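You operate a simulated robot arm through the tools that you are given. There is no shell and no other tool.

Carry out the task below with a simulated robot arm. There is one attempt and no reset: what you move stays moved.

## Task
Put things in order on the top of the short steel table. At the end: the bolt with the blue head stands on top of the brown sanding block with a green band; the yellow bracket stands where the silver long nut stood; the bolt with the red head stands where the short brown stone stood; the short brown stone is on the grey small steel plate; the silver long nut from the top of the short steel table stands where the bolt with the red head stood; whatever was shut is shut again. Leave all else as you found it, and nothing knocked over.

It is judged by the outcome, as a careful person would: the job done as asked, and still so three seconds after it is handed in. It fails if anything else is knocked over, pushed out of place, dropped, spilled or broken.

## Robot
A 6-joint arm with a two-finger parallel gripper, fixed in place. Base frame: the origin is at the foot of the arm, x ahead of it, y to its left, z up; the work surface is at about z = 0.85. Lengths are in m, angles in degrees, forces in N, time in s.
With the tool pointing down near the work surface it reaches from about 0.26 to 0.68 m from the base axis. Its first joint turns from -66.0 to 66.0 degrees. Payload 2.9 kg.
The tool frame sits at the grasp point between the pads (the TCP): z along the fingers, y along the line on which they close. The tips reach 0.03 m beyond it. The gripper opens to 0.11 m. The fingers are 0.02 m wide and 0.01 m thick; the gripper's body (0.048 by 0.112 m) begins 0.055 m behind the TCP.
Orientation is told as [roll, pitch, yaw] about the base's x, y, z axes, in that order, counted from this pose: with the fingers straight down and closing along the base's y, the tool's x points along the base's -x, its y along +y and its z along -z.

## Interface
- The arm moves only by the tool jog_arm. Its argument "plan" is a list of rows, each an object of numbers (a shift or turn left out is 0, a gripper value left out holds the last): "tx", "ty", "tz": the shift along the base's x, y, z in m; "ax", "ay", "az": the turn, a rotation vector about the base's x, y, z in degrees; "claw": the closure in counts, from 0 (fully open) to 255 (shut). In form: [{"tx": .., "ty": .., "tz": .., "ax": .., "ay": .., "az": .., "claw": ..}, ...]. A call has 1 to 20 rows; each row shifts and turns the commanded pose from where the row before left it. A row lasts 0.2 s, in which the tool goes at most 0.05 m and 8.6 degrees; a call with a longer step from one row to the next is refused whole, and so is a gripper value outside its range. A pose out of reach is approached as far as the arm can. The call stops where the force on the tool passes 40 N (or 10 N more than at its start, if that is more) or the arm is blocked; 0.2 s more then pass. Each finger travels about 0.108 m/s and halts on what it meets, pressing with about 31 N; the grip force reading is that of the motor and also rises with nothing between the fingers. The clock runs only during rows and for 0.2 s after the last one: add rows that do not move to give the fingers time. The reply holds the time, the measured pose of the TCP, the force on the tool along the base axes, the opening and the grip force, in the units named above and with some noise, with the torque about the TCP (base axes, N m) and any sound that the robot's microphone picked up.
- Cameras (640 x 400 px; columns grow to the right, rows downward): "scene" is fixed at [0.0961, 0.471, 1.3718]; the picture's right is [-0.34, -0.94, 0.00], its down [-0.65, 0.23, -0.72] and it looks along [0.68, -0.24, -0.69] (base axes); focal length 321 px, centre (320, 200). "wrist" rides on the gripper at [0.072, 0.017, -0.103] in the tool frame; the picture's right is [-0.23, 0.97, 0.00], its down [-0.76, -0.18, -0.62] and it looks along [-0.61, -0.14, 0.78] (tool axes); focal length 222 px, centre (320, 200). There is no depth. A picture from a camera that has moved, and an enlarged one, comes with that camera's place and axes in the base frame and with its lens.
- capture(camera): a new picture of that camera. It takes no simulated time.
- inspect(camera, box): a new picture of the part [left, top, right, bottom] of that camera's present view, enlarged. It takes no simulated time.
- sign_off(): hands the job in; it is judged then, once.

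Nothing tells you positions but the pictures and the camera data. Unless the task says otherwise, let go and move clear before handing in.

The tools are called after ">>>" as name(argument=value, ...) on one line, values as JSON. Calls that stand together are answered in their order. jog_arm: Moves the arm, as the interface text tells. Its arguments: {"type":"object","properties":{"plan":{"type":"array"}},"required":["plan"]} The other tools are called the same way: capture (camera) takes a picture; inspect (camera, box) takes an enlarged picture of a part of a camera's view; sign_off () hands the job in.

At the start:

```text
t: 0.0
ee_pos: [0.3757, 0.2057, 1.1212]
ee_rot: [0.0, 0.1, 0.0]
contact_force: [-1.0, -0.1, -0.2]
moment: [-0.01, 0.02, -0.05]
gripper_width: 0.1101
finger_force: 0.1
```

scene: 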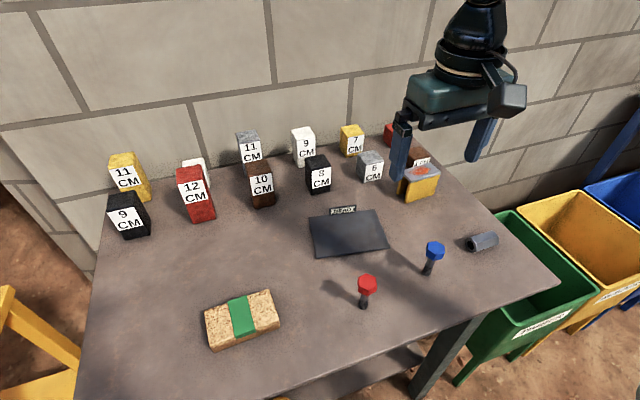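
wrist: 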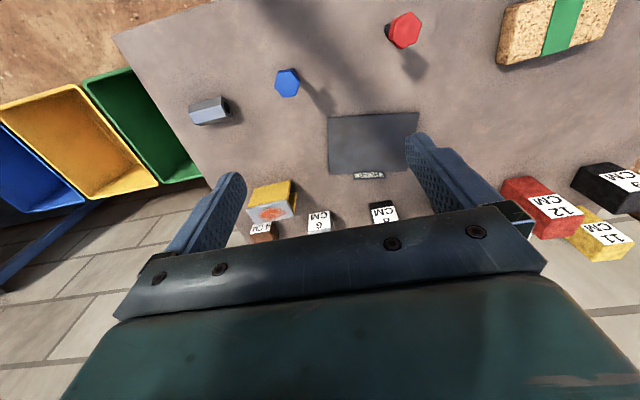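

I see a table with many height-labelled blocks ("CM" stones), a sanding block with green band, a steel plate, red and blue bolts, and a grey nut lying near the table edge. I'll look closer before moving anything.

>>> inspect(camera="scene", box=[300, 100, 520, 240])

>>> inspect(camera="scene", box=[90, 110, 310, 250])

>>> inspect(camera="scene", box=[300, 190, 520, 330])

>>> inspect(camera="wrist", box=[160, 80, 440, 260])

```text
2.86 times, centred on (410, 170) of scene
camera zoom: at [0.0961, 0.471, 1.3718], right [-0.34, -0.94, 0.0], down [-0.65, 0.23, -0.72], along [0.68, -0.24, -0.69], focal length 917 px, centre (63, 286)
```

zoom: 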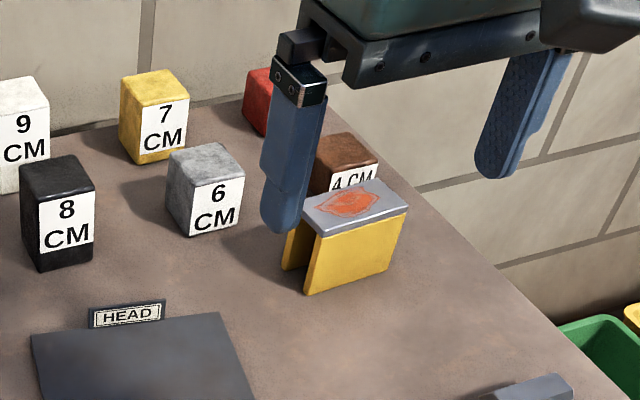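

```text
2.86 times, centred on (200, 180) of scene
camera zoom: at [0.0961, 0.471, 1.3718], right [-0.34, -0.94, 0.0], down [-0.65, 0.23, -0.72], along [0.68, -0.24, -0.69], focal length 917 px, centre (663, 257)
```

zoom: 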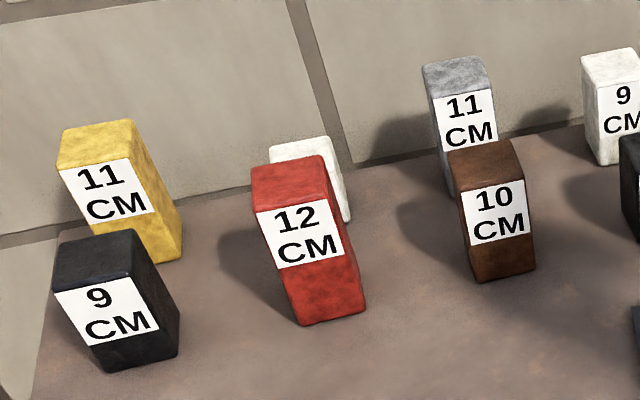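

```text
2.86 times, centred on (410, 260) of scene
camera zoom: at [0.0961, 0.471, 1.3718], right [-0.34, -0.94, 0.0], down [-0.65, 0.23, -0.72], along [0.68, -0.24, -0.69], focal length 917 px, centre (63, 29)
```

zoom: 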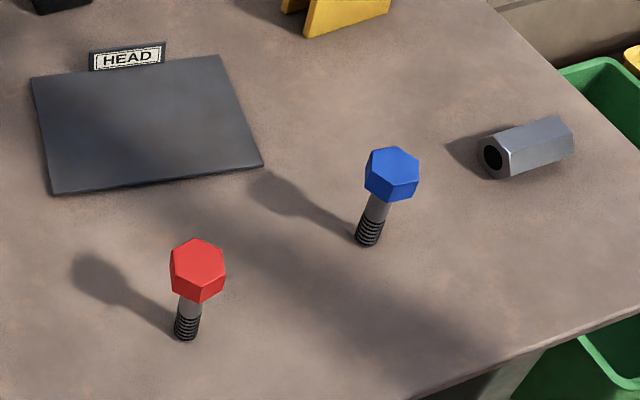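

```text
2.22 times, centred on (300, 170) of wrist
camera zoom: at [0.3014, 0.223, 1.2253], right [0.23, 0.97, 0.0], down [0.76, -0.18, 0.62], along [0.61, -0.14, -0.78], focal length 494 px, centre (364, 267)
```

zoom: 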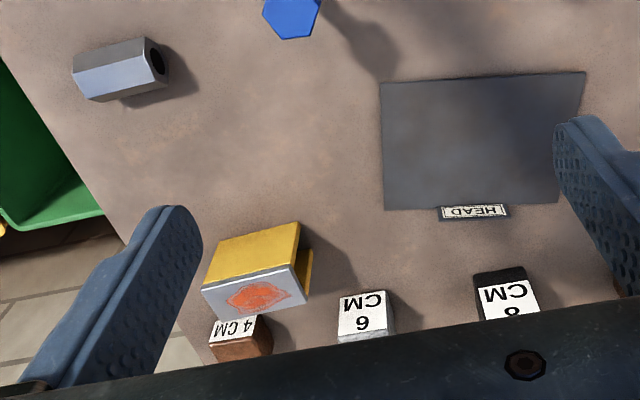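

The table holds stones of 4–12 cm, an inverted-U bracket in front of the 4 cm brown stone, a plate around (0.50, 0.26), the red bolt near (0.33, 0.31), the blue bolt near (0.35, 0.16) and a nut lying near (0.37, 0.02). I'll move the arm high over the far right to look down at the brown stone and bracket.

>>> jog_arm(plan=[{"tx": 0.022, "ty": -0.0155, "tz": 0.0}, {"tx": 0.022, "ty": -0.0155}, {"tx": 0.022, "ty": -0.0155}, {"tx": 0.022, "ty": -0.0155}, {"tx": 0.022, "ty": -0.0155}, {"tx": 0.022, "ty": -0.0155}, {"tx": 0.022, "ty": -0.0155}, {"tx": 0.022, "ty": -0.0155}, {"tx": 0.022, "ty": -0.0155}, {"tx": 0.0, "ty": -0.0155}, {}])

>>> capture(camera="wrist")

>>> capture(camera="scene")

```text
t: 2.4
ee_pos: [0.5733, 0.0495, 1.1197]
ee_rot: [0.1, 0.1, 0.0]
contact_force: [-0.3, -0.2, 0.2]
moment: [-0.03, 0.0, 0.0]
gripper_width: 0.1101
finger_force: 0.0
```

```text
taken
camera wrist: at [0.4999, 0.0674, 1.2248], right [0.23, 0.97, 0.0], down [0.76, -0.18, 0.62], along [0.61, -0.14, -0.78], focal length 222 px, centre (320, 200)
```

wrist: 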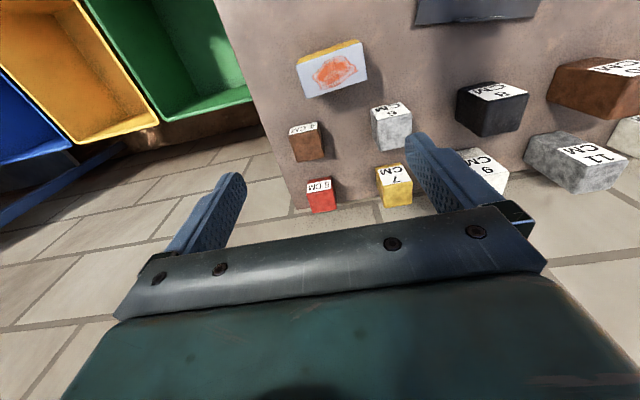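

```text
taken
```

scene: 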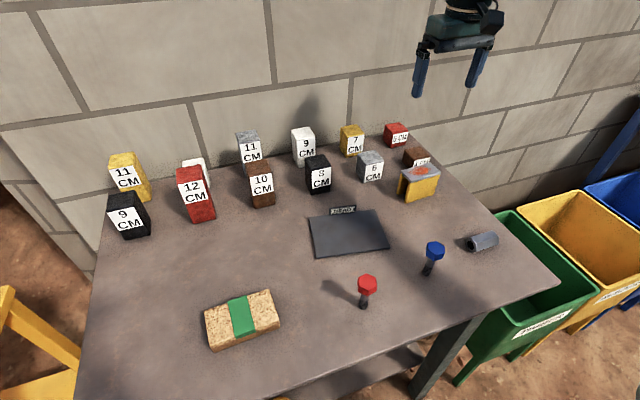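

>>> inspect(camera="wrist", box=[240, 20, 440, 220])

>>> inspect(camera="scene", box=[340, 110, 460, 210])

>>> inspect(camera="scene", box=[190, 270, 300, 360])

```text
2.00 times, centred on (340, 120) of wrist
camera zoom: at [0.4999, 0.0674, 1.2248], right [0.23, 0.97, 0.0], down [0.76, -0.18, 0.62], along [0.61, -0.14, -0.78], focal length 444 px, centre (280, 360)
```

zoom: 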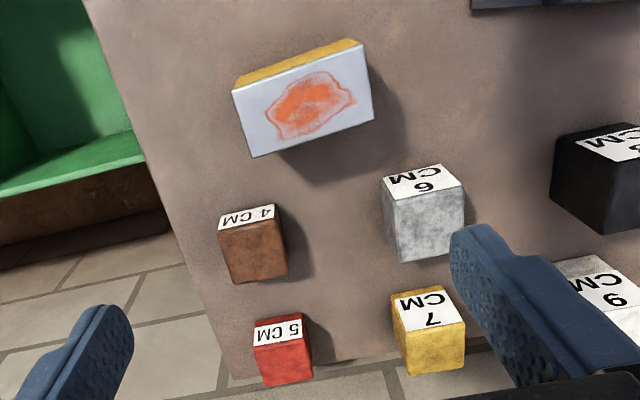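

```text
4.00 times, centred on (400, 160) of scene
camera zoom: at [0.0961, 0.471, 1.3718], right [-0.34, -0.94, 0.0], down [-0.65, 0.23, -0.72], along [0.68, -0.24, -0.69], focal length 1284 px, centre (0, 360)
```

zoom: 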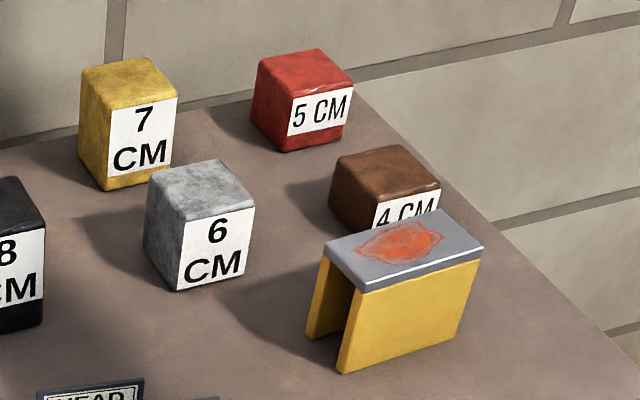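

```text
4.44 times, centred on (245, 315) of scene
camera zoom: at [0.0961, 0.471, 1.3718], right [-0.34, -0.94, 0.0], down [-0.65, 0.23, -0.72], along [0.68, -0.24, -0.69], focal length 1426 px, centre (653, -311)
```

zoom: 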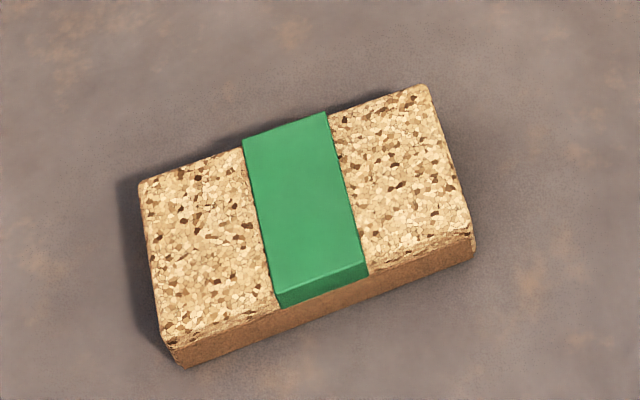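

The brown 4 cm stone looks centred near (0.649, 0.012), the bracket near (0.55, 0.07) and the sanding block near (0.37, 0.51) with its top about 3 cm high. I'll start with the blue bolt by hovering above it to check alignment.

>>> jog_arm(plan=[{"tx": -0.0277, "ty": 0.0148}, {"tx": -0.0277, "ty": 0.0148}, {"tx": -0.0277, "ty": 0.0148}, {"tx": -0.0277, "ty": 0.0148}, {"tx": -0.0277, "ty": 0.0148}, {"tx": -0.0277, "ty": 0.0148}, {"tx": -0.0277, "ty": 0.0148}, {"tx": -0.0277, "ty": 0.0148}, {"tz": -0.03}, {"tz": -0.03}, {"tz": -0.03}, {}])

>>> capture(camera="wrist")

>>> inspect(camera="wrist", box=[240, 60, 400, 200])

```text
t: 5.0
ee_pos: [0.3513, 0.1683, 1.0319]
ee_rot: [0.0, 0.0, 0.0]
contact_force: [-0.3, -0.9, -0.5]
moment: [-0.02, 0.01, -0.01]
gripper_width: 0.1099
finger_force: 0.0
```

```text
taken
camera wrist: at [0.2779, 0.1861, 1.135], right [0.23, 0.97, 0.0], down [0.76, -0.18, 0.62], along [0.61, -0.14, -0.78], focal length 222 px, centre (320, 200)
```

wrist: 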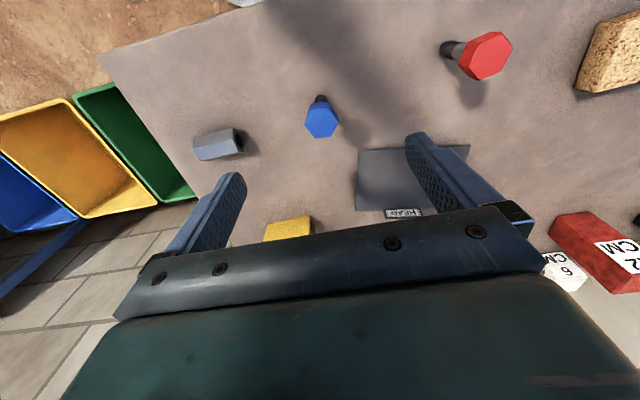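

```text
2.86 times, centred on (320, 130) of wrist
camera zoom: at [0.2779, 0.1861, 1.135], right [0.23, 0.97, 0.0], down [0.76, -0.18, 0.62], along [0.61, -0.14, -0.78], focal length 635 px, centre (320, 400)
```

zoom: 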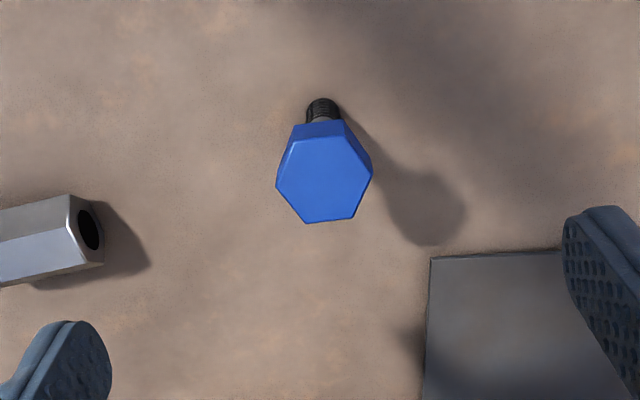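

The blue bolt's head is almost exactly under the gripper at about (0.349, 0.171), with the hex flats turned about 25°. I'll shift slightly, rotate to match the flats and come down partway to check.

>>> jog_arm(plan=[{"tx": -0.0024, "ty": 0.0025, "az": 8.4, "claw": 110}, {"az": 8.4, "claw": 110}, {"az": 8.4, "claw": 110}, {"tz": -0.02, "claw": 110}, {"tz": -0.02, "claw": 110}, {"claw": 110}])

>>> capture(camera="wrist")

>>> inspect(camera="wrist", box=[240, 60, 400, 200])

>>> inspect(camera="scene", box=[360, 180, 500, 290])

```text
t: 6.4
ee_pos: [0.3484, 0.17, 0.9914]
ee_rot: [0.0, 0.0, 25.2]
contact_force: [-0.2, -0.2, 0.1]
moment: [-0.01, -0.01, 0.02]
gripper_width: 0.0623
finger_force: 0.0
```

```text
taken
camera wrist: at [0.2752, 0.1561, 1.0948], right [-0.21, 0.98, 0.0], down [0.76, 0.16, 0.62], along [0.61, 0.13, -0.78], focal length 222 px, centre (320, 200)
```

wrist: 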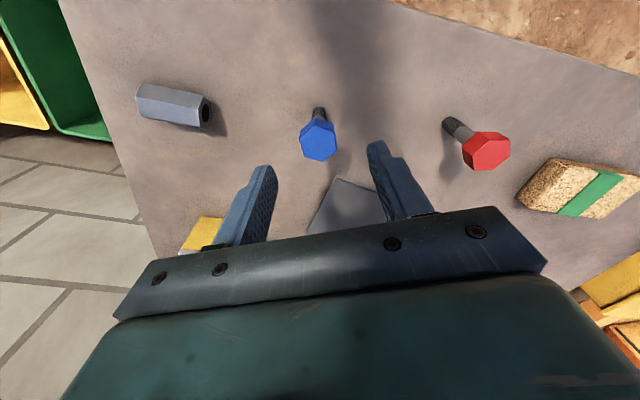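

```text
2.86 times, centred on (320, 130) of wrist
camera zoom: at [0.2752, 0.1561, 1.0948], right [-0.21, 0.98, 0.0], down [0.76, 0.16, 0.62], along [0.61, 0.13, -0.78], focal length 635 px, centre (320, 400)
```

zoom: 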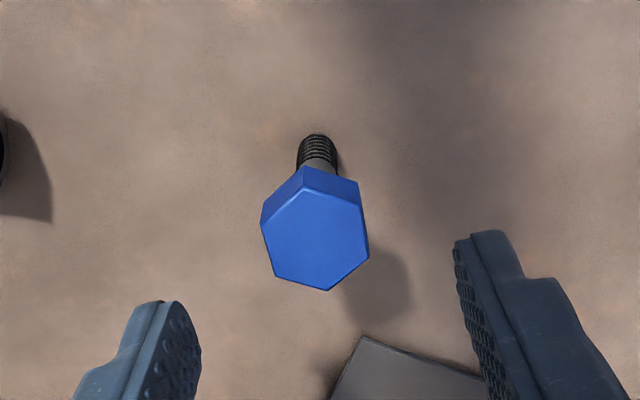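

```text
3.64 times, centred on (430, 235) of scene
camera zoom: at [0.0961, 0.471, 1.3718], right [-0.34, -0.94, 0.0], down [-0.65, 0.23, -0.72], along [0.68, -0.24, -0.69], focal length 1167 px, centre (-80, 73)
```

zoom: 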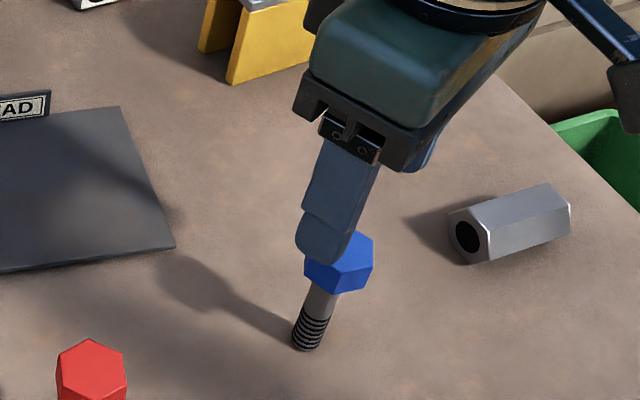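

The bolt head sits centred between the fingers and its flats are parallel to the pads. I'll descend to head height and close gradually.

>>> jog_arm(plan=[{"tx": 0.0006, "ty": 0.0005, "tz": -0.018, "claw": 110}, {"tz": -0.018, "claw": 110}, {"tz": -0.018, "claw": 110}, {"tz": -0.018, "claw": 110}, {"claw": 140}, {"claw": 160}, {"claw": 160}])

>>> inspect(camera="wrist", box=[240, 60, 400, 240])

>>> inspect(camera="scene", box=[360, 180, 500, 290])

```text
t: 8.0
ee_pos: [0.3494, 0.1704, 0.9191]
ee_rot: [0.1, -0.1, 25.2]
contact_force: [0.2, 0.0, 0.0]
moment: [0.01, 0.02, -0.02]
gripper_width: 0.0409
finger_force: 0.1
```

```text
2.22 times, centred on (320, 150) of wrist
camera zoom: at [0.2756, 0.1567, 1.0231], right [-0.21, 0.98, 0.0], down [0.76, 0.16, 0.62], along [0.61, 0.13, -0.78], focal length 494 px, centre (320, 311)
```

zoom: 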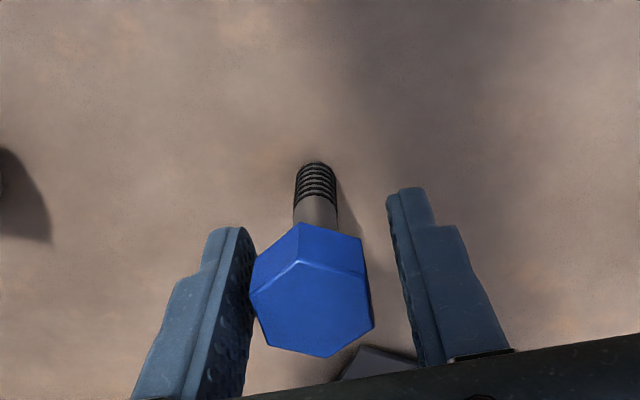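

```text
3.64 times, centred on (430, 235) of scene
camera zoom: at [0.0961, 0.471, 1.3718], right [-0.34, -0.94, 0.0], down [-0.65, 0.23, -0.72], along [0.68, -0.24, -0.69], focal length 1167 px, centre (-80, 73)
```

zoom: 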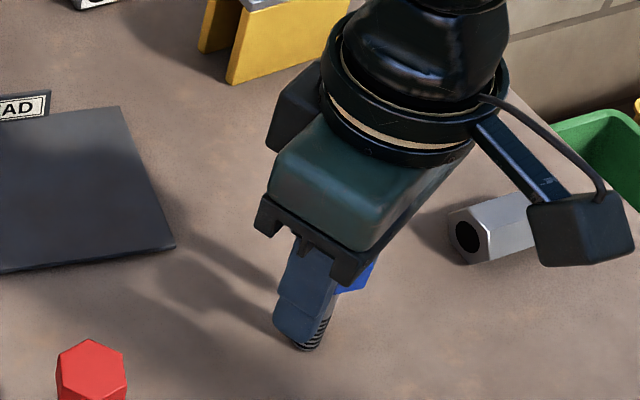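

The fingers straddle the head with a small offset of 3 mm along the pad and about 1 mm sideways. I'll correct that and close on the head.

>>> jog_arm(plan=[{"tx": -0.0028, "ty": -0.002, "claw": 160}, {"claw": 170}, {"claw": 178}, {"claw": 186}, {"claw": 194}, {"claw": 202}, {"claw": 215}, {"claw": 235}, {"claw": 255}, {"claw": 255}])

>>> inspect(camera="wrist", box=[240, 60, 400, 240])

>>> inspect(camera="scene", box=[360, 180, 500, 290])

```text
t: 10.2
ee_pos: [0.3457, 0.1699, 0.9184]
ee_rot: [0.0, -0.1, 25.2]
contact_force: [0.6, -1.0, 2.5]
moment: [-0.07, -0.02, -0.01]
gripper_width: 0.0277
finger_force: 30.8
```

```text
2.22 times, centred on (320, 150) of wrist
camera zoom: at [0.2728, 0.1548, 1.0232], right [-0.21, 0.98, 0.0], down [0.76, 0.16, 0.62], along [0.61, 0.13, -0.78], focal length 494 px, centre (320, 311)
```

zoom: 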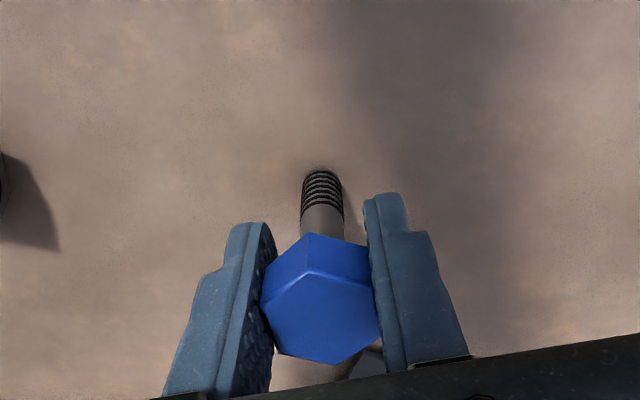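

```text
3.64 times, centred on (430, 235) of scene
camera zoom: at [0.0961, 0.471, 1.3718], right [-0.34, -0.94, 0.0], down [-0.65, 0.23, -0.72], along [0.68, -0.24, -0.69], focal length 1167 px, centre (-80, 73)
```

zoom: 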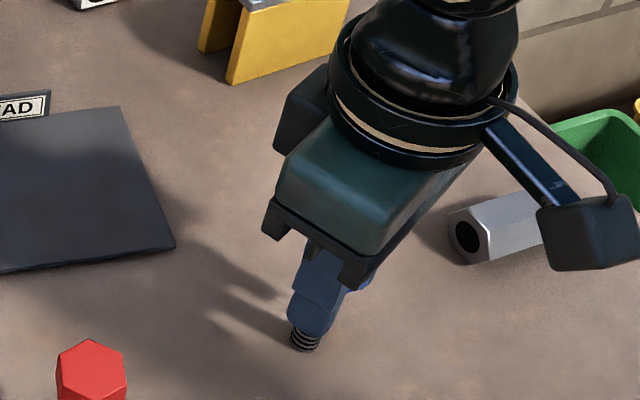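

The head is gripped firmly at 27.7 mm. I'll lift and carry the bolt toward the sanding block, stopping above it to look.

>>> jog_arm(plan=[{"tz": 0.01}, {"tz": 0.02}, {"tz": 0.03}, {"tz": 0.03}, {"tz": 0.03}, {"tz": 0.02}, {"tx": 0.002, "ty": 0.025}, {"tx": 0.002, "ty": 0.028}, {"tx": 0.002, "ty": 0.028}, {"tx": 0.002, "ty": 0.028}, {"tx": 0.002, "ty": 0.028}, {"tx": 0.002, "ty": 0.028}, {"tx": 0.002, "ty": 0.028}, {"tx": 0.002, "ty": 0.028}, {"tx": 0.002, "ty": 0.028}, {"tx": 0.002, "ty": 0.028}, {"tx": 0.002, "ty": 0.028}, {"tx": 0.001, "ty": 0.028}, {}])

>>> capture(camera="wrist")

>>> capture(camera="scene")

```text
t: 14.2
ee_pos: [0.3697, 0.503, 1.06]
ee_rot: [0.0, 0.0, 25.2]
contact_force: [-0.3, 0.6, -2.0]
moment: [-0.03, 0.0, 0.0]
gripper_width: 0.0279
finger_force: 30.5
```

```text
taken
camera wrist: at [0.296, 0.4877, 1.1635], right [-0.21, 0.98, 0.0], down [0.77, 0.16, 0.62], along [0.61, 0.13, -0.78], focal length 222 px, centre (320, 200)
```

wrist: 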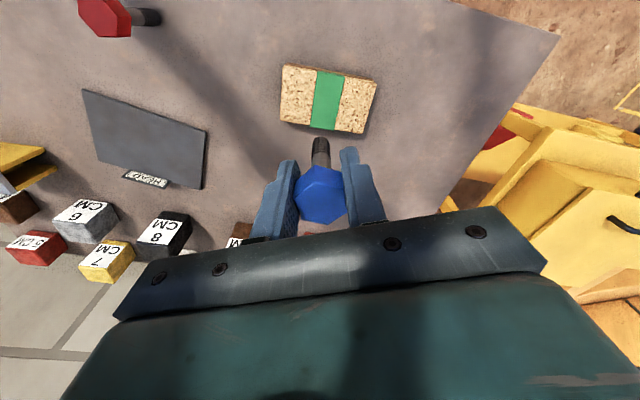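

```text
taken
```

scene: 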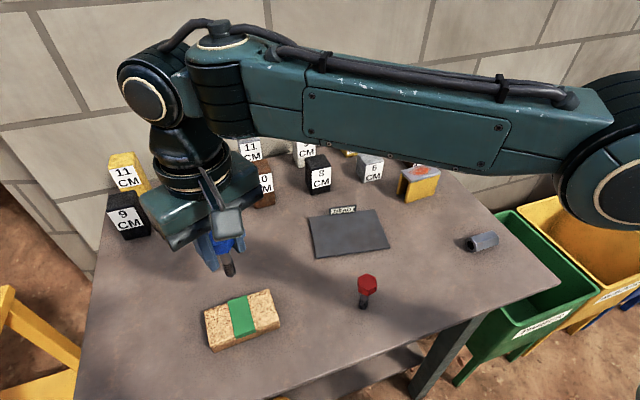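

>>> inspect(camera="wrist", box=[250, 40, 410, 180])

>>> inspect(camera="scene", box=[170, 210, 310, 360])

```text
2.86 times, centred on (330, 110) of wrist
camera zoom: at [0.296, 0.4877, 1.1635], right [-0.21, 0.98, 0.0], down [0.77, 0.16, 0.62], along [0.61, 0.13, -0.78], focal length 635 px, centre (291, 457)
```

zoom: 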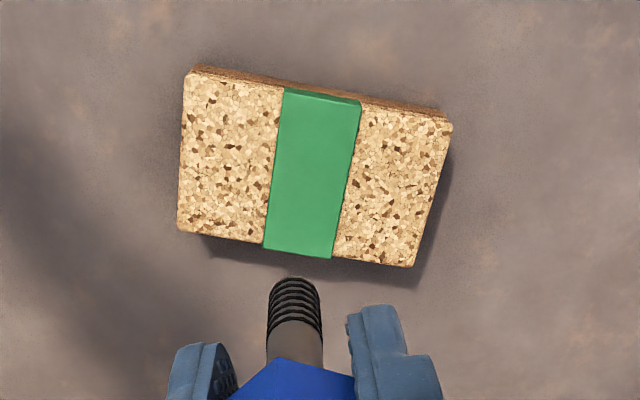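

```text
2.67 times, centred on (240, 285) of scene
camera zoom: at [0.0961, 0.471, 1.3718], right [-0.34, -0.94, 0.0], down [-0.65, 0.23, -0.72], along [0.68, -0.24, -0.69], focal length 856 px, centre (533, -27)
```

zoom: 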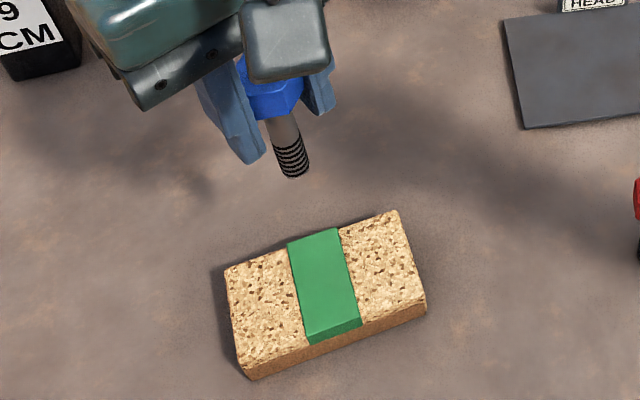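

The bolt hangs vertically with its tip at about (0.369, 0.504), and the band centre is near (0.367, 0.511). I'll shift over the band and descend partway.

>>> jog_arm(plan=[{"tx": -0.0025, "ty": 0.007}, {"tz": -0.02}, {"tz": -0.02}, {"tz": -0.02}, {"tz": -0.02}, {"tz": -0.01}, {}])

>>> inspect(camera="wrist", box=[250, 40, 410, 180])

>>> inspect(camera="scene", box=[170, 230, 310, 360])

```text
t: 15.8
ee_pos: [0.3679, 0.5094, 0.9696]
ee_rot: [0.0, -0.1, 25.1]
contact_force: [0.5, -0.3, -2.0]
moment: [-0.02, 0.02, 0.01]
gripper_width: 0.0279
finger_force: 30.7
```

```text
2.86 times, centred on (330, 110) of wrist
camera zoom: at [0.2938, 0.4947, 1.0722], right [-0.21, 0.98, 0.0], down [0.76, 0.16, 0.62], along [0.61, 0.13, -0.78], focal length 635 px, centre (291, 457)
```

zoom: 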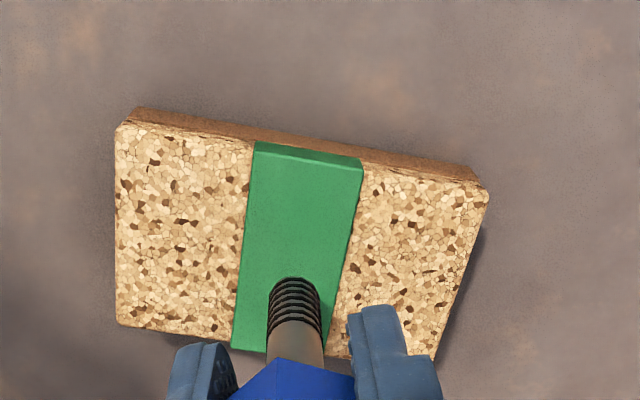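

```text
3.08 times, centred on (240, 295) of scene
camera zoom: at [0.0961, 0.471, 1.3718], right [-0.34, -0.94, 0.0], down [-0.65, 0.23, -0.72], along [0.68, -0.24, -0.69], focal length 987 px, centre (566, -92)
```

zoom: 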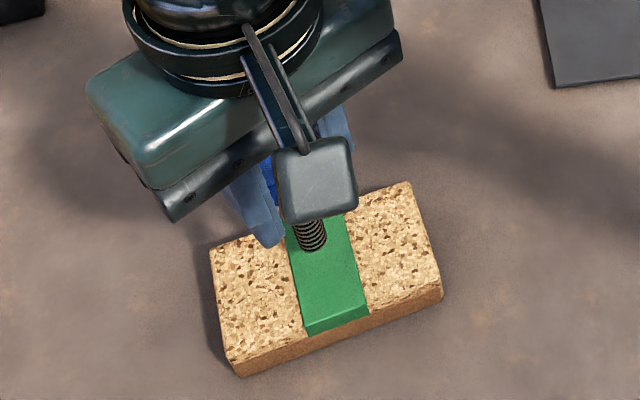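

The bolt tip is over the band, roughly 2 cm above the surface. I'll nudge it to the centre and lower in small steps while watching the force.

>>> jog_arm(plan=[{"tx": 0.001, "ty": 0.002, "tz": -0.004}, {"tz": -0.004}, {"tz": -0.004}, {"tz": -0.003}, {}])

>>> inspect(camera="scene", box=[170, 230, 310, 360])

```text
t: 17.0
ee_pos: [0.3676, 0.5116, 0.9538]
ee_rot: [0.0, 0.0, 25.1]
contact_force: [-1.0, -0.2, -2.3]
moment: [0.02, 0.0, 0.04]
gripper_width: 0.0277
finger_force: 30.8
```

```text
3.08 times, centred on (240, 295) of scene
camera zoom: at [0.0961, 0.471, 1.3718], right [-0.34, -0.94, 0.0], down [-0.65, 0.23, -0.72], along [0.68, -0.24, -0.69], focal length 987 px, centre (566, -92)
```

zoom: 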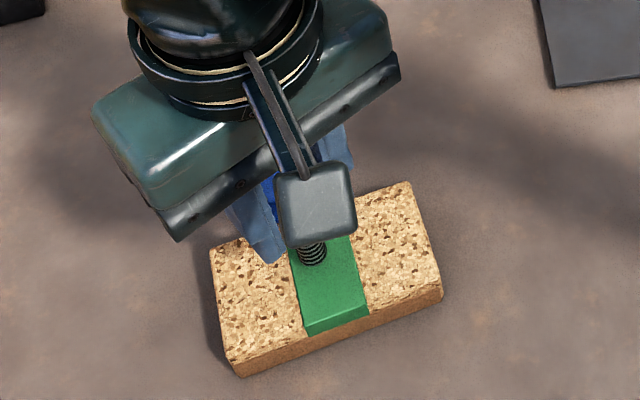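

>>> inspect(camera="wrist", box=[250, 60, 410, 200])

>>> inspect(camera="scene", box=[205, 270, 285, 355])

```text
2.86 times, centred on (330, 130) of wrist
camera zoom: at [0.2942, 0.4971, 1.0578], right [-0.21, 0.98, 0.0], down [0.76, 0.16, 0.62], along [0.61, 0.13, -0.78], focal length 635 px, centre (291, 400)
```

zoom: 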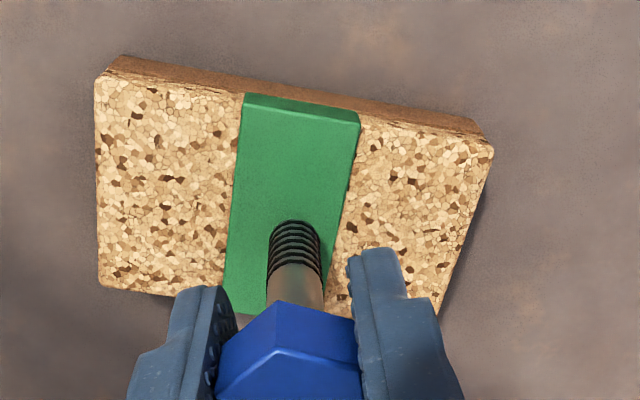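

```text
4.71 times, centred on (245, 312) of scene
camera zoom: at [0.0961, 0.471, 1.3718], right [-0.34, -0.94, 0.0], down [-0.65, 0.23, -0.72], along [0.68, -0.24, -0.69], focal length 1510 px, centre (673, -329)
```

zoom: 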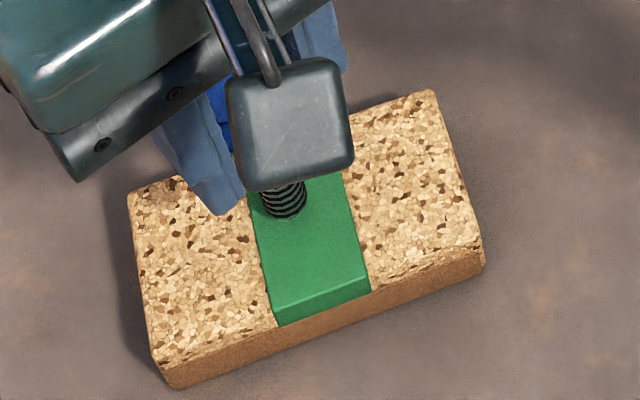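

Both views put the bolt tip over the band, though the scene view suggests it is a few mm too far to the left. I'll shift 3 mm right and lower until contact.

>>> jog_arm(plan=[{"ty": -0.003}, {"tz": -0.002}, {"tz": -0.002}, {}])

>>> inspect(camera="scene", box=[205, 270, 285, 355])

```text
t: 18.0
ee_pos: [0.368, 0.5085, 0.9494]
ee_rot: [0.0, 0.0, 25.2]
contact_force: [0.1, -0.3, -1.5]
moment: [0.03, 0.02, 0.03]
gripper_width: 0.0278
finger_force: 30.7
```

```text
4.71 times, centred on (245, 312) of scene
camera zoom: at [0.0961, 0.471, 1.3718], right [-0.34, -0.94, 0.0], down [-0.65, 0.23, -0.72], along [0.68, -0.24, -0.69], focal length 1510 px, centre (673, -329)
```

zoom: 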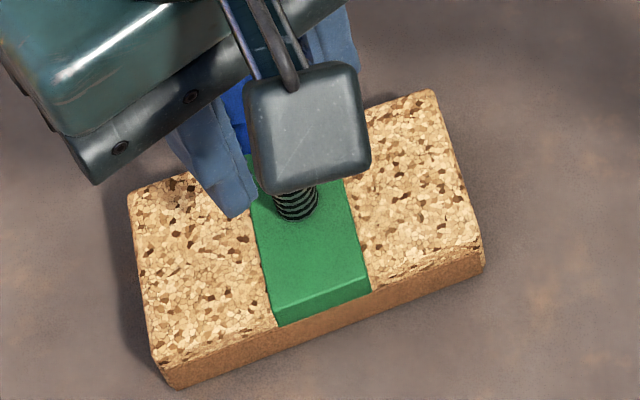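

>>> jog_arm(plan=[{"tz": -0.001}, {"tz": -0.001}, {}])

>>> jog_arm(plan=[{"tz": -0.001}, {}])

```text
t: 18.8
ee_pos: [0.3672, 0.5082, 0.9491]
ee_rot: [0.0, -0.1, 25.2]
contact_force: [0.3, -2.1, 6.4]
moment: [-0.12, -0.01, -0.02]
gripper_width: 0.0277
finger_force: 31.4
```

```text
t: 19.4
ee_pos: [0.3676, 0.5093, 0.9487]
ee_rot: [0.2, -0.1, 25.3]
contact_force: [-0.6, -2.8, 16.7]
moment: [-0.21, 0.02, 0.0]
gripper_width: 0.0276
finger_force: 31.2
```

Contact is felt at TCP z≈0.949, so the bolt is on the block. I'll relieve the pressure and open slowly.

>>> jog_arm(plan=[{"tz": 0.0015}, {"claw": 255}])

```text
t: 20.0
ee_pos: [0.3678, 0.5092, 0.9485]
ee_rot: [0.1, -0.2, 25.2]
contact_force: [2.0, 1.4, 11.9]
moment: [0.2, -0.12, 0.0]
gripper_width: 0.0279
finger_force: 30.7
```

>>> jog_arm(plan=[{"tz": 0.001}, {"claw": 255}])

```text
t: 20.6
ee_pos: [0.3675, 0.5079, 0.9504]
ee_rot: [0.0, 0.1, 25.1]
contact_force: [1.3, 2.5, 5.4]
moment: [0.2, -0.11, 0.02]
gripper_width: 0.0276
finger_force: 30.8
```

>>> jog_arm(plan=[{"tz": 0.0005}, {"claw": 255}, {"claw": 200}, {"claw": 192}, {"claw": 188}, {"claw": 184}, {"claw": 180}, {"claw": 174}, {"claw": 168}, {"claw": 160}, {"claw": 160}])

>>> inspect(camera="wrist", box=[240, 60, 400, 240])

>>> inspect(camera="scene", box=[205, 250, 285, 355])

```text
t: 23.0
ee_pos: [0.3686, 0.5093, 0.9516]
ee_rot: [0.1, 0.1, 25.2]
contact_force: [-0.8, -0.2, -0.5]
moment: [0.01, 0.02, 0.01]
gripper_width: 0.0411
finger_force: 0.1
```

```text
2.22 times, centred on (320, 150) of wrist
camera zoom: at [0.2941, 0.4939, 1.0543], right [-0.21, 0.98, 0.0], down [0.76, 0.16, 0.62], along [0.61, 0.13, -0.78], focal length 494 px, centre (320, 311)
```

zoom: 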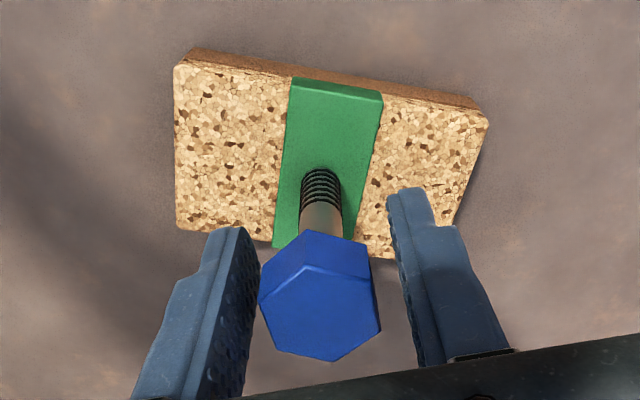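

```text
3.81 times, centred on (245, 302) of scene
camera zoom: at [0.0961, 0.471, 1.3718], right [-0.34, -0.94, 0.0], down [-0.65, 0.23, -0.72], along [0.68, -0.24, -0.69], focal length 1222 px, centre (606, -190)
```

zoom: 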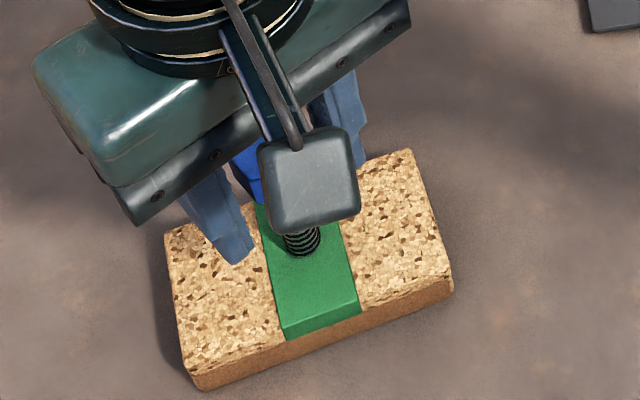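

The bolt stands free on the band. I'll open more and rise straight up.

>>> jog_arm(plan=[{"claw": 130}, {"claw": 110}, {"claw": 110}, {"tz": 0.02, "claw": 110}, {"tz": 0.03}, {"tz": 0.03}, {"tz": 0.03}, {"tz": 0.02}, {}])

>>> capture(camera="scene")

>>> inspect(camera="wrist", box=[240, 40, 400, 200])

```text
t: 25.0
ee_pos: [0.3667, 0.5084, 1.0801]
ee_rot: [0.0, 0.0, 25.2]
contact_force: [-0.7, 0.4, 0.9]
moment: [-0.03, 0.0, 0.02]
gripper_width: 0.0628
finger_force: 0.0
```

```text
taken
```

scene: 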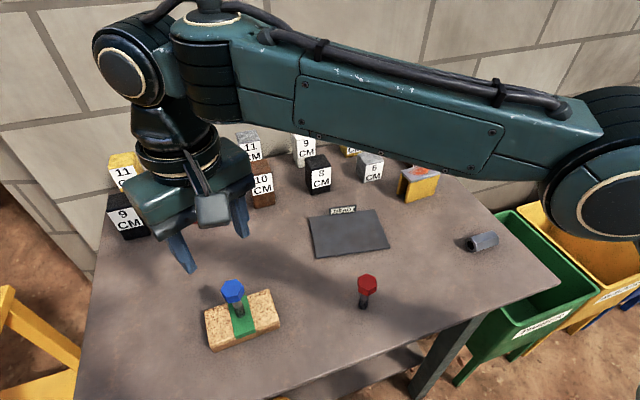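

```text
2.50 times, centred on (320, 120) of wrist
camera zoom: at [0.2933, 0.4943, 1.1846], right [-0.21, 0.98, 0.0], down [0.77, 0.16, 0.62], along [0.61, 0.13, -0.78], focal length 555 px, centre (320, 400)
```

zoom: 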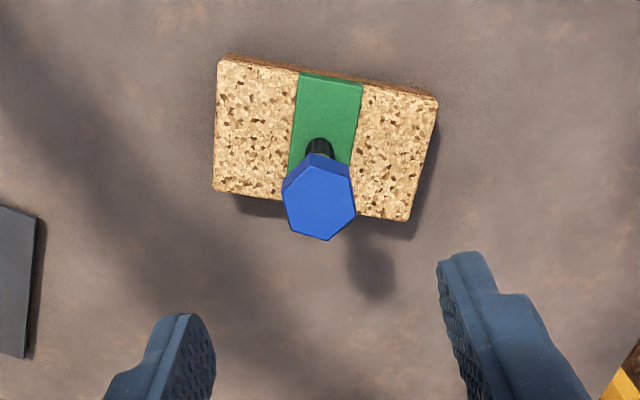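

The blue bolt is standing on the band. Next I'll go over the brown 4 cm stone at about (0.649, 0.012), turning the tool to about 4.5° yaw.

>>> jog_arm(plan=[{"tx": 0.0166, "ty": -0.0292, "az": -1.22, "claw": 60}, {"tx": 0.0166, "ty": -0.0292, "az": -1.22}, {"tx": 0.0166, "ty": -0.0292, "az": -1.22}, {"tx": 0.0166, "ty": -0.0292, "az": -1.22}, {"tx": 0.0166, "ty": -0.0292, "az": -1.22}, {"tx": 0.0166, "ty": -0.0292, "az": -1.22}, {"tx": 0.0166, "ty": -0.0292, "az": -1.22}, {"tx": 0.0166, "ty": -0.0292, "az": -1.22}, {"tx": 0.0166, "ty": -0.0292, "az": -1.22}, {"tx": 0.0166, "ty": -0.0292, "az": -1.22}, {"tx": 0.0166, "ty": -0.0292, "az": -1.22}, {"tx": 0.0166, "ty": -0.0292, "az": -1.22}, {"tx": 0.0166, "ty": -0.0292, "az": -1.22}, {"tx": 0.0166, "ty": -0.0292, "az": -1.22}, {"tx": 0.0166, "ty": -0.0292, "az": -1.22}, {"tx": 0.0166, "ty": -0.0292, "az": -1.22}, {"tx": 0.0166, "ty": -0.0292, "az": -1.22}, {"tz": -0.02}, {"tz": -0.02}, {}])

>>> capture(camera="wrist")

>>> inspect(camera="wrist", box=[240, 40, 400, 200])

>>> capture(camera="scene")

```text
t: 29.2
ee_pos: [0.6436, 0.0127, 1.0381]
ee_rot: [0.0, 0.0, 4.6]
contact_force: [-0.2, 0.5, -0.1]
moment: [0.0, 0.0, -0.02]
gripper_width: 0.0844
finger_force: 0.1
out of reach, approached as far as the arm can: row 17
```

```text
taken
camera wrist: at [0.5693, 0.0245, 1.142], right [0.15, 0.99, 0.0], down [0.77, -0.12, 0.62], along [0.62, -0.09, -0.78], focal length 222 px, centre (320, 200)
```

wrist: 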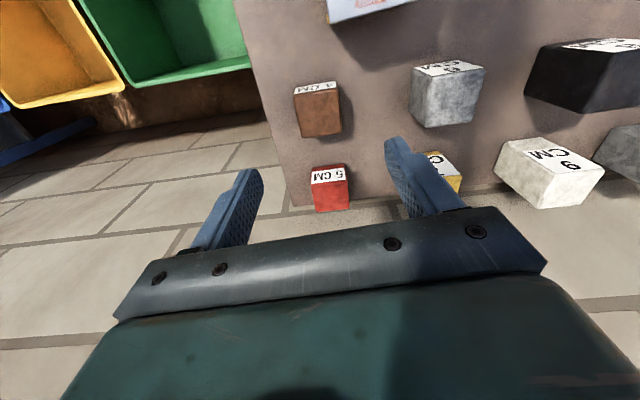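

```text
2.50 times, centred on (320, 120) of wrist
camera zoom: at [0.5693, 0.0245, 1.142], right [0.15, 0.99, 0.0], down [0.77, -0.12, 0.62], along [0.62, -0.09, -0.78], focal length 555 px, centre (320, 400)
```

zoom: 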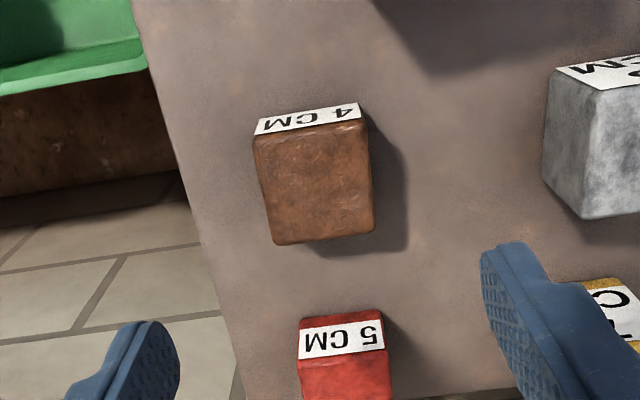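

```text
taken
```

scene: 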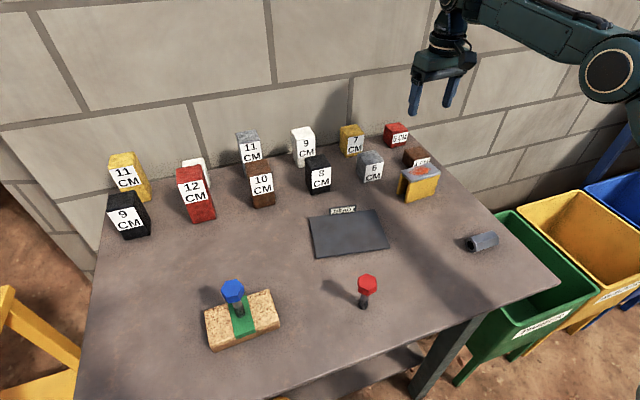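

The brown stone is centred at about (0.649, 0.011) with nearly zero yaw. I'll square the tool, descend to just above it and check the reach.

>>> jog_arm(plan=[{"ty": -0.001, "tz": -0.02, "az": -2.2}, {"tz": -0.02, "az": -2.2}, {"tz": -0.02}, {"tz": -0.02}, {"tz": -0.01}, {}])

>>> inspect(camera="wrist", box=[220, 60, 420, 240])

>>> inspect(camera="scene", box=[350, 90, 490, 220])

```text
t: 30.6
ee_pos: [0.6436, 0.0118, 0.9473]
ee_rot: [-0.1, 0.0, 0.1]
contact_force: [0.5, -1.0, -0.4]
moment: [-0.02, 0.02, -0.01]
gripper_width: 0.084
finger_force: 0.1
```

```text
2.22 times, centred on (320, 150) of wrist
camera zoom: at [0.5701, 0.0295, 1.052], right [0.23, 0.97, 0.0], down [0.76, -0.18, 0.62], along [0.61, -0.14, -0.78], focal length 494 px, centre (320, 311)
```

zoom: 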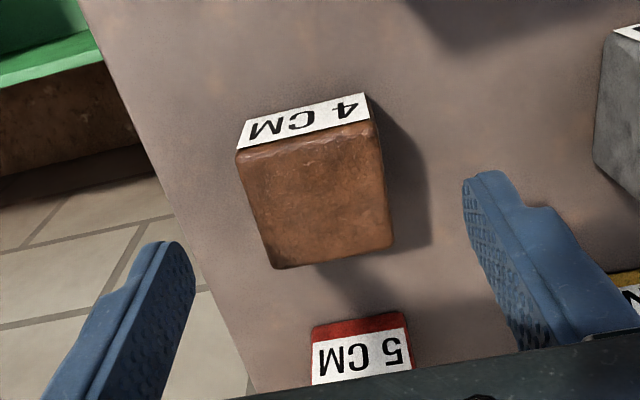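

```text
3.08 times, centred on (420, 155) of scene
camera zoom: at [0.0961, 0.471, 1.3718], right [-0.34, -0.94, 0.0], down [-0.65, 0.23, -0.72], along [0.68, -0.24, -0.69], focal length 987 px, centre (12, 338)
```

zoom: 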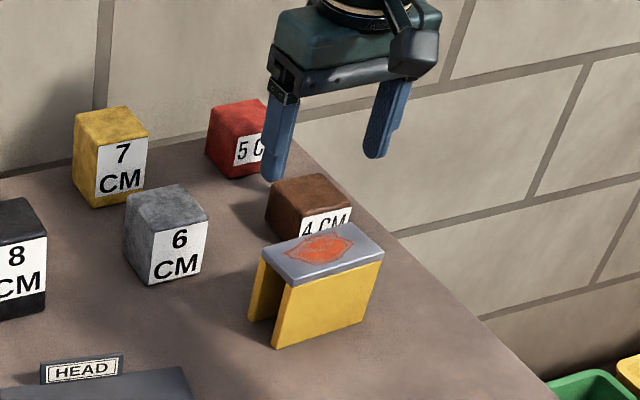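

The tool is squared above the stone. I'll correct by about 4 mm forward, then descend around the stone.

>>> jog_arm(plan=[{"tx": 0.0042, "ty": -0.0015}, {"tz": -0.02}, {"tz": -0.02}, {"tz": -0.015}, {"tz": -0.006}, {}])

>>> inspect(camera="wrist", box=[220, 60, 420, 240])

>>> inspect(camera="scene", box=[350, 90, 490, 220])

```text
t: 32.0
ee_pos: [0.6468, 0.0096, 0.8867]
ee_rot: [0.0, 0.0, 0.1]
contact_force: [-1.2, 0.3, -0.5]
moment: [-0.03, 0.01, 0.04]
gripper_width: 0.0842
finger_force: 0.1
```

```text
2.22 times, centred on (320, 150) of wrist
camera zoom: at [0.5738, 0.0273, 0.9907], right [0.23, 0.97, 0.0], down [0.76, -0.18, 0.62], along [0.61, -0.14, -0.78], focal length 494 px, centre (320, 311)
```

zoom: 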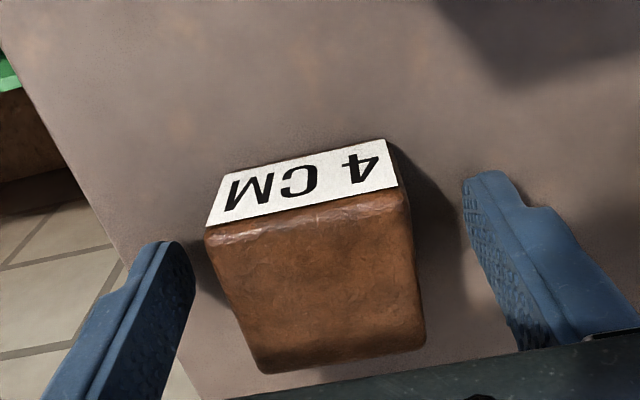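

```text
3.08 times, centred on (420, 155) of scene
camera zoom: at [0.0961, 0.471, 1.3718], right [-0.34, -0.94, 0.0], down [-0.65, 0.23, -0.72], along [0.68, -0.24, -0.69], focal length 987 px, centre (12, 338)
```

zoom: 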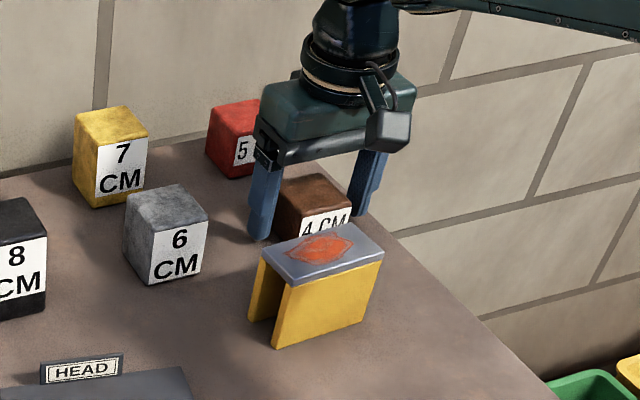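

The fingers straddle the stone evenly, tips just off the table. Closing now.

>>> jog_arm(plan=[{"claw": 90}, {"claw": 115}, {"claw": 130}, {"claw": 140}, {"claw": 148}, {"claw": 156}, {"claw": 175}, {"claw": 255}, {"claw": 255}, {"claw": 255}])

>>> inspect(camera="wrist", box=[220, 60, 420, 240])

```text
t: 34.2
ee_pos: [0.6476, 0.0099, 0.8871]
ee_rot: [-0.1, 0.0, 0.1]
contact_force: [-0.2, 0.4, 1.4]
moment: [0.0, 0.02, 0.02]
gripper_width: 0.05
finger_force: 30.7
```

```text
2.22 times, centred on (320, 150) of wrist
camera zoom: at [0.5739, 0.0274, 0.991], right [0.23, 0.97, 0.0], down [0.76, -0.18, 0.62], along [0.61, -0.14, -0.78], focal length 494 px, centre (320, 311)
```

zoom: 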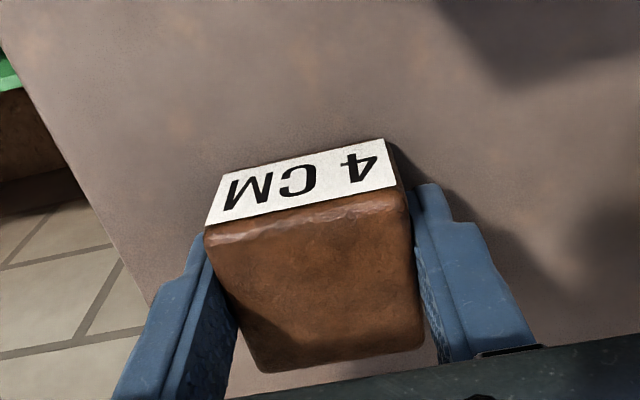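

Stone is held at 50 mm. I'll lift it well clear and carry it over the steel plate.

>>> jog_arm(plan=[{"tz": 0.01}, {"tz": 0.02}, {"tz": 0.03}, {"tz": 0.03}, {"tz": 0.03}, {"tz": 0.02}, {"tx": -0.015, "ty": 0.0253}, {"tx": -0.015, "ty": 0.0253}, {"tx": -0.015, "ty": 0.0253}, {"tx": -0.015, "ty": 0.0253}, {"tx": -0.015, "ty": 0.0253}, {"tx": -0.015, "ty": 0.0253}, {"tx": -0.015, "ty": 0.0253}, {"tx": -0.015, "ty": 0.0253}, {"tx": -0.015, "ty": 0.0253}, {"tx": -0.015, "ty": 0.0253}, {}])

>>> capture(camera="wrist")

>>> capture(camera="scene")

```text
t: 37.8
ee_pos: [0.498, 0.2627, 1.0278]
ee_rot: [0.1, 0.0, 0.1]
contact_force: [-0.1, -0.5, -2.4]
moment: [0.02, 0.0, 0.0]
gripper_width: 0.0499
finger_force: 30.4
```

```text
taken
camera wrist: at [0.4243, 0.28, 1.1312], right [0.23, 0.97, 0.0], down [0.76, -0.18, 0.62], along [0.61, -0.14, -0.78], focal length 222 px, centre (320, 200)
```

wrist: 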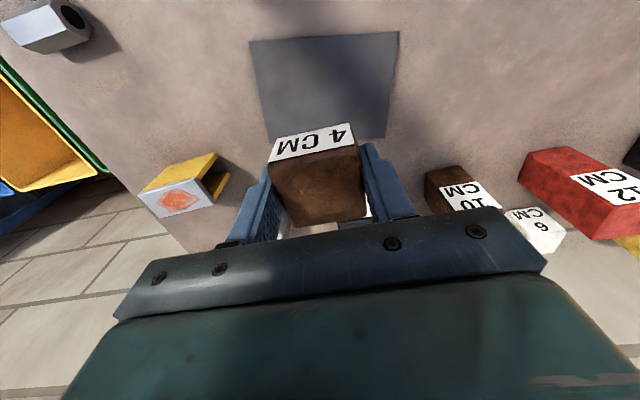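

```text
taken
```

scene: 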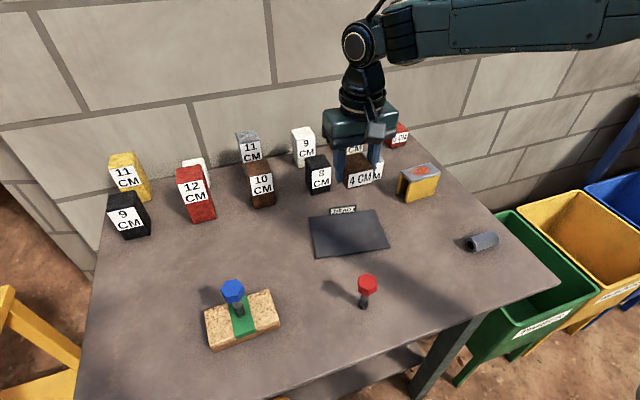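

The stone hangs over the plate, whose centre I place at about (0.493, 0.270) with about -10° yaw. I'll turn to match and lower toward it.

>>> jog_arm(plan=[{"tx": -0.005, "ty": 0.007, "az": -5}, {"az": -5}, {"tz": -0.03}, {"tz": -0.03}, {"tz": -0.03}, {"tz": -0.02}, {"tz": -0.01}, {}])

>>> inspect(camera="scene", box=[280, 150, 420, 280])

>>> capture(camera="wrist")

```text
t: 39.6
ee_pos: [0.4925, 0.2697, 0.9062]
ee_rot: [-0.1, 0.0, -9.9]
contact_force: [-0.3, -0.1, -2.7]
moment: [-0.02, 0.0, 0.02]
gripper_width: 0.0496
finger_force: 31.1
```

```text
3.08 times, centred on (350, 215) of scene
camera zoom: at [0.0961, 0.471, 1.3718], right [-0.34, -0.94, 0.0], down [-0.65, 0.23, -0.72], along [0.68, -0.24, -0.69], focal length 987 px, centre (228, 154)
```

zoom: 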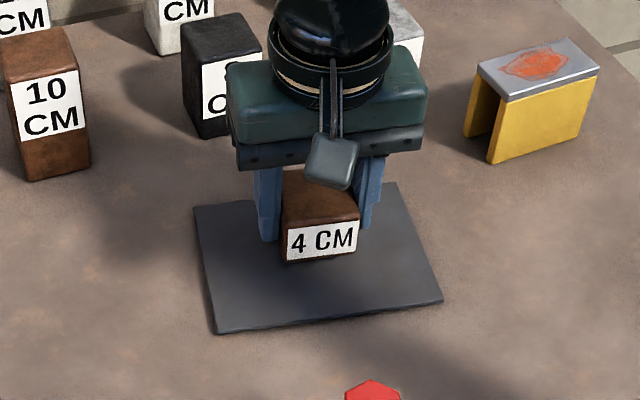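

```text
taken
camera wrist: at [0.4235, 0.3, 1.0107], right [0.39, 0.92, 0.0], down [0.72, -0.31, 0.62], along [0.57, -0.24, -0.78], focal length 222 px, centre (320, 200)
```

wrist: 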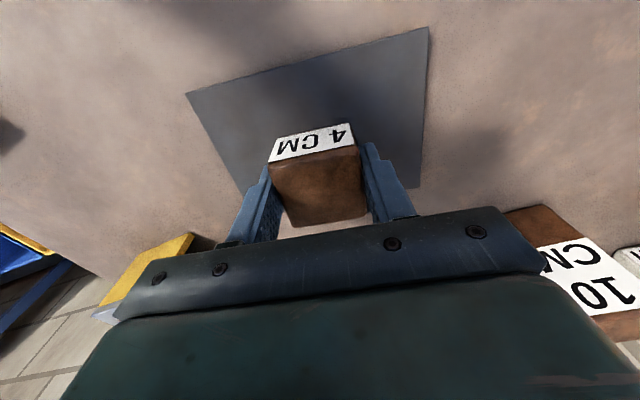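

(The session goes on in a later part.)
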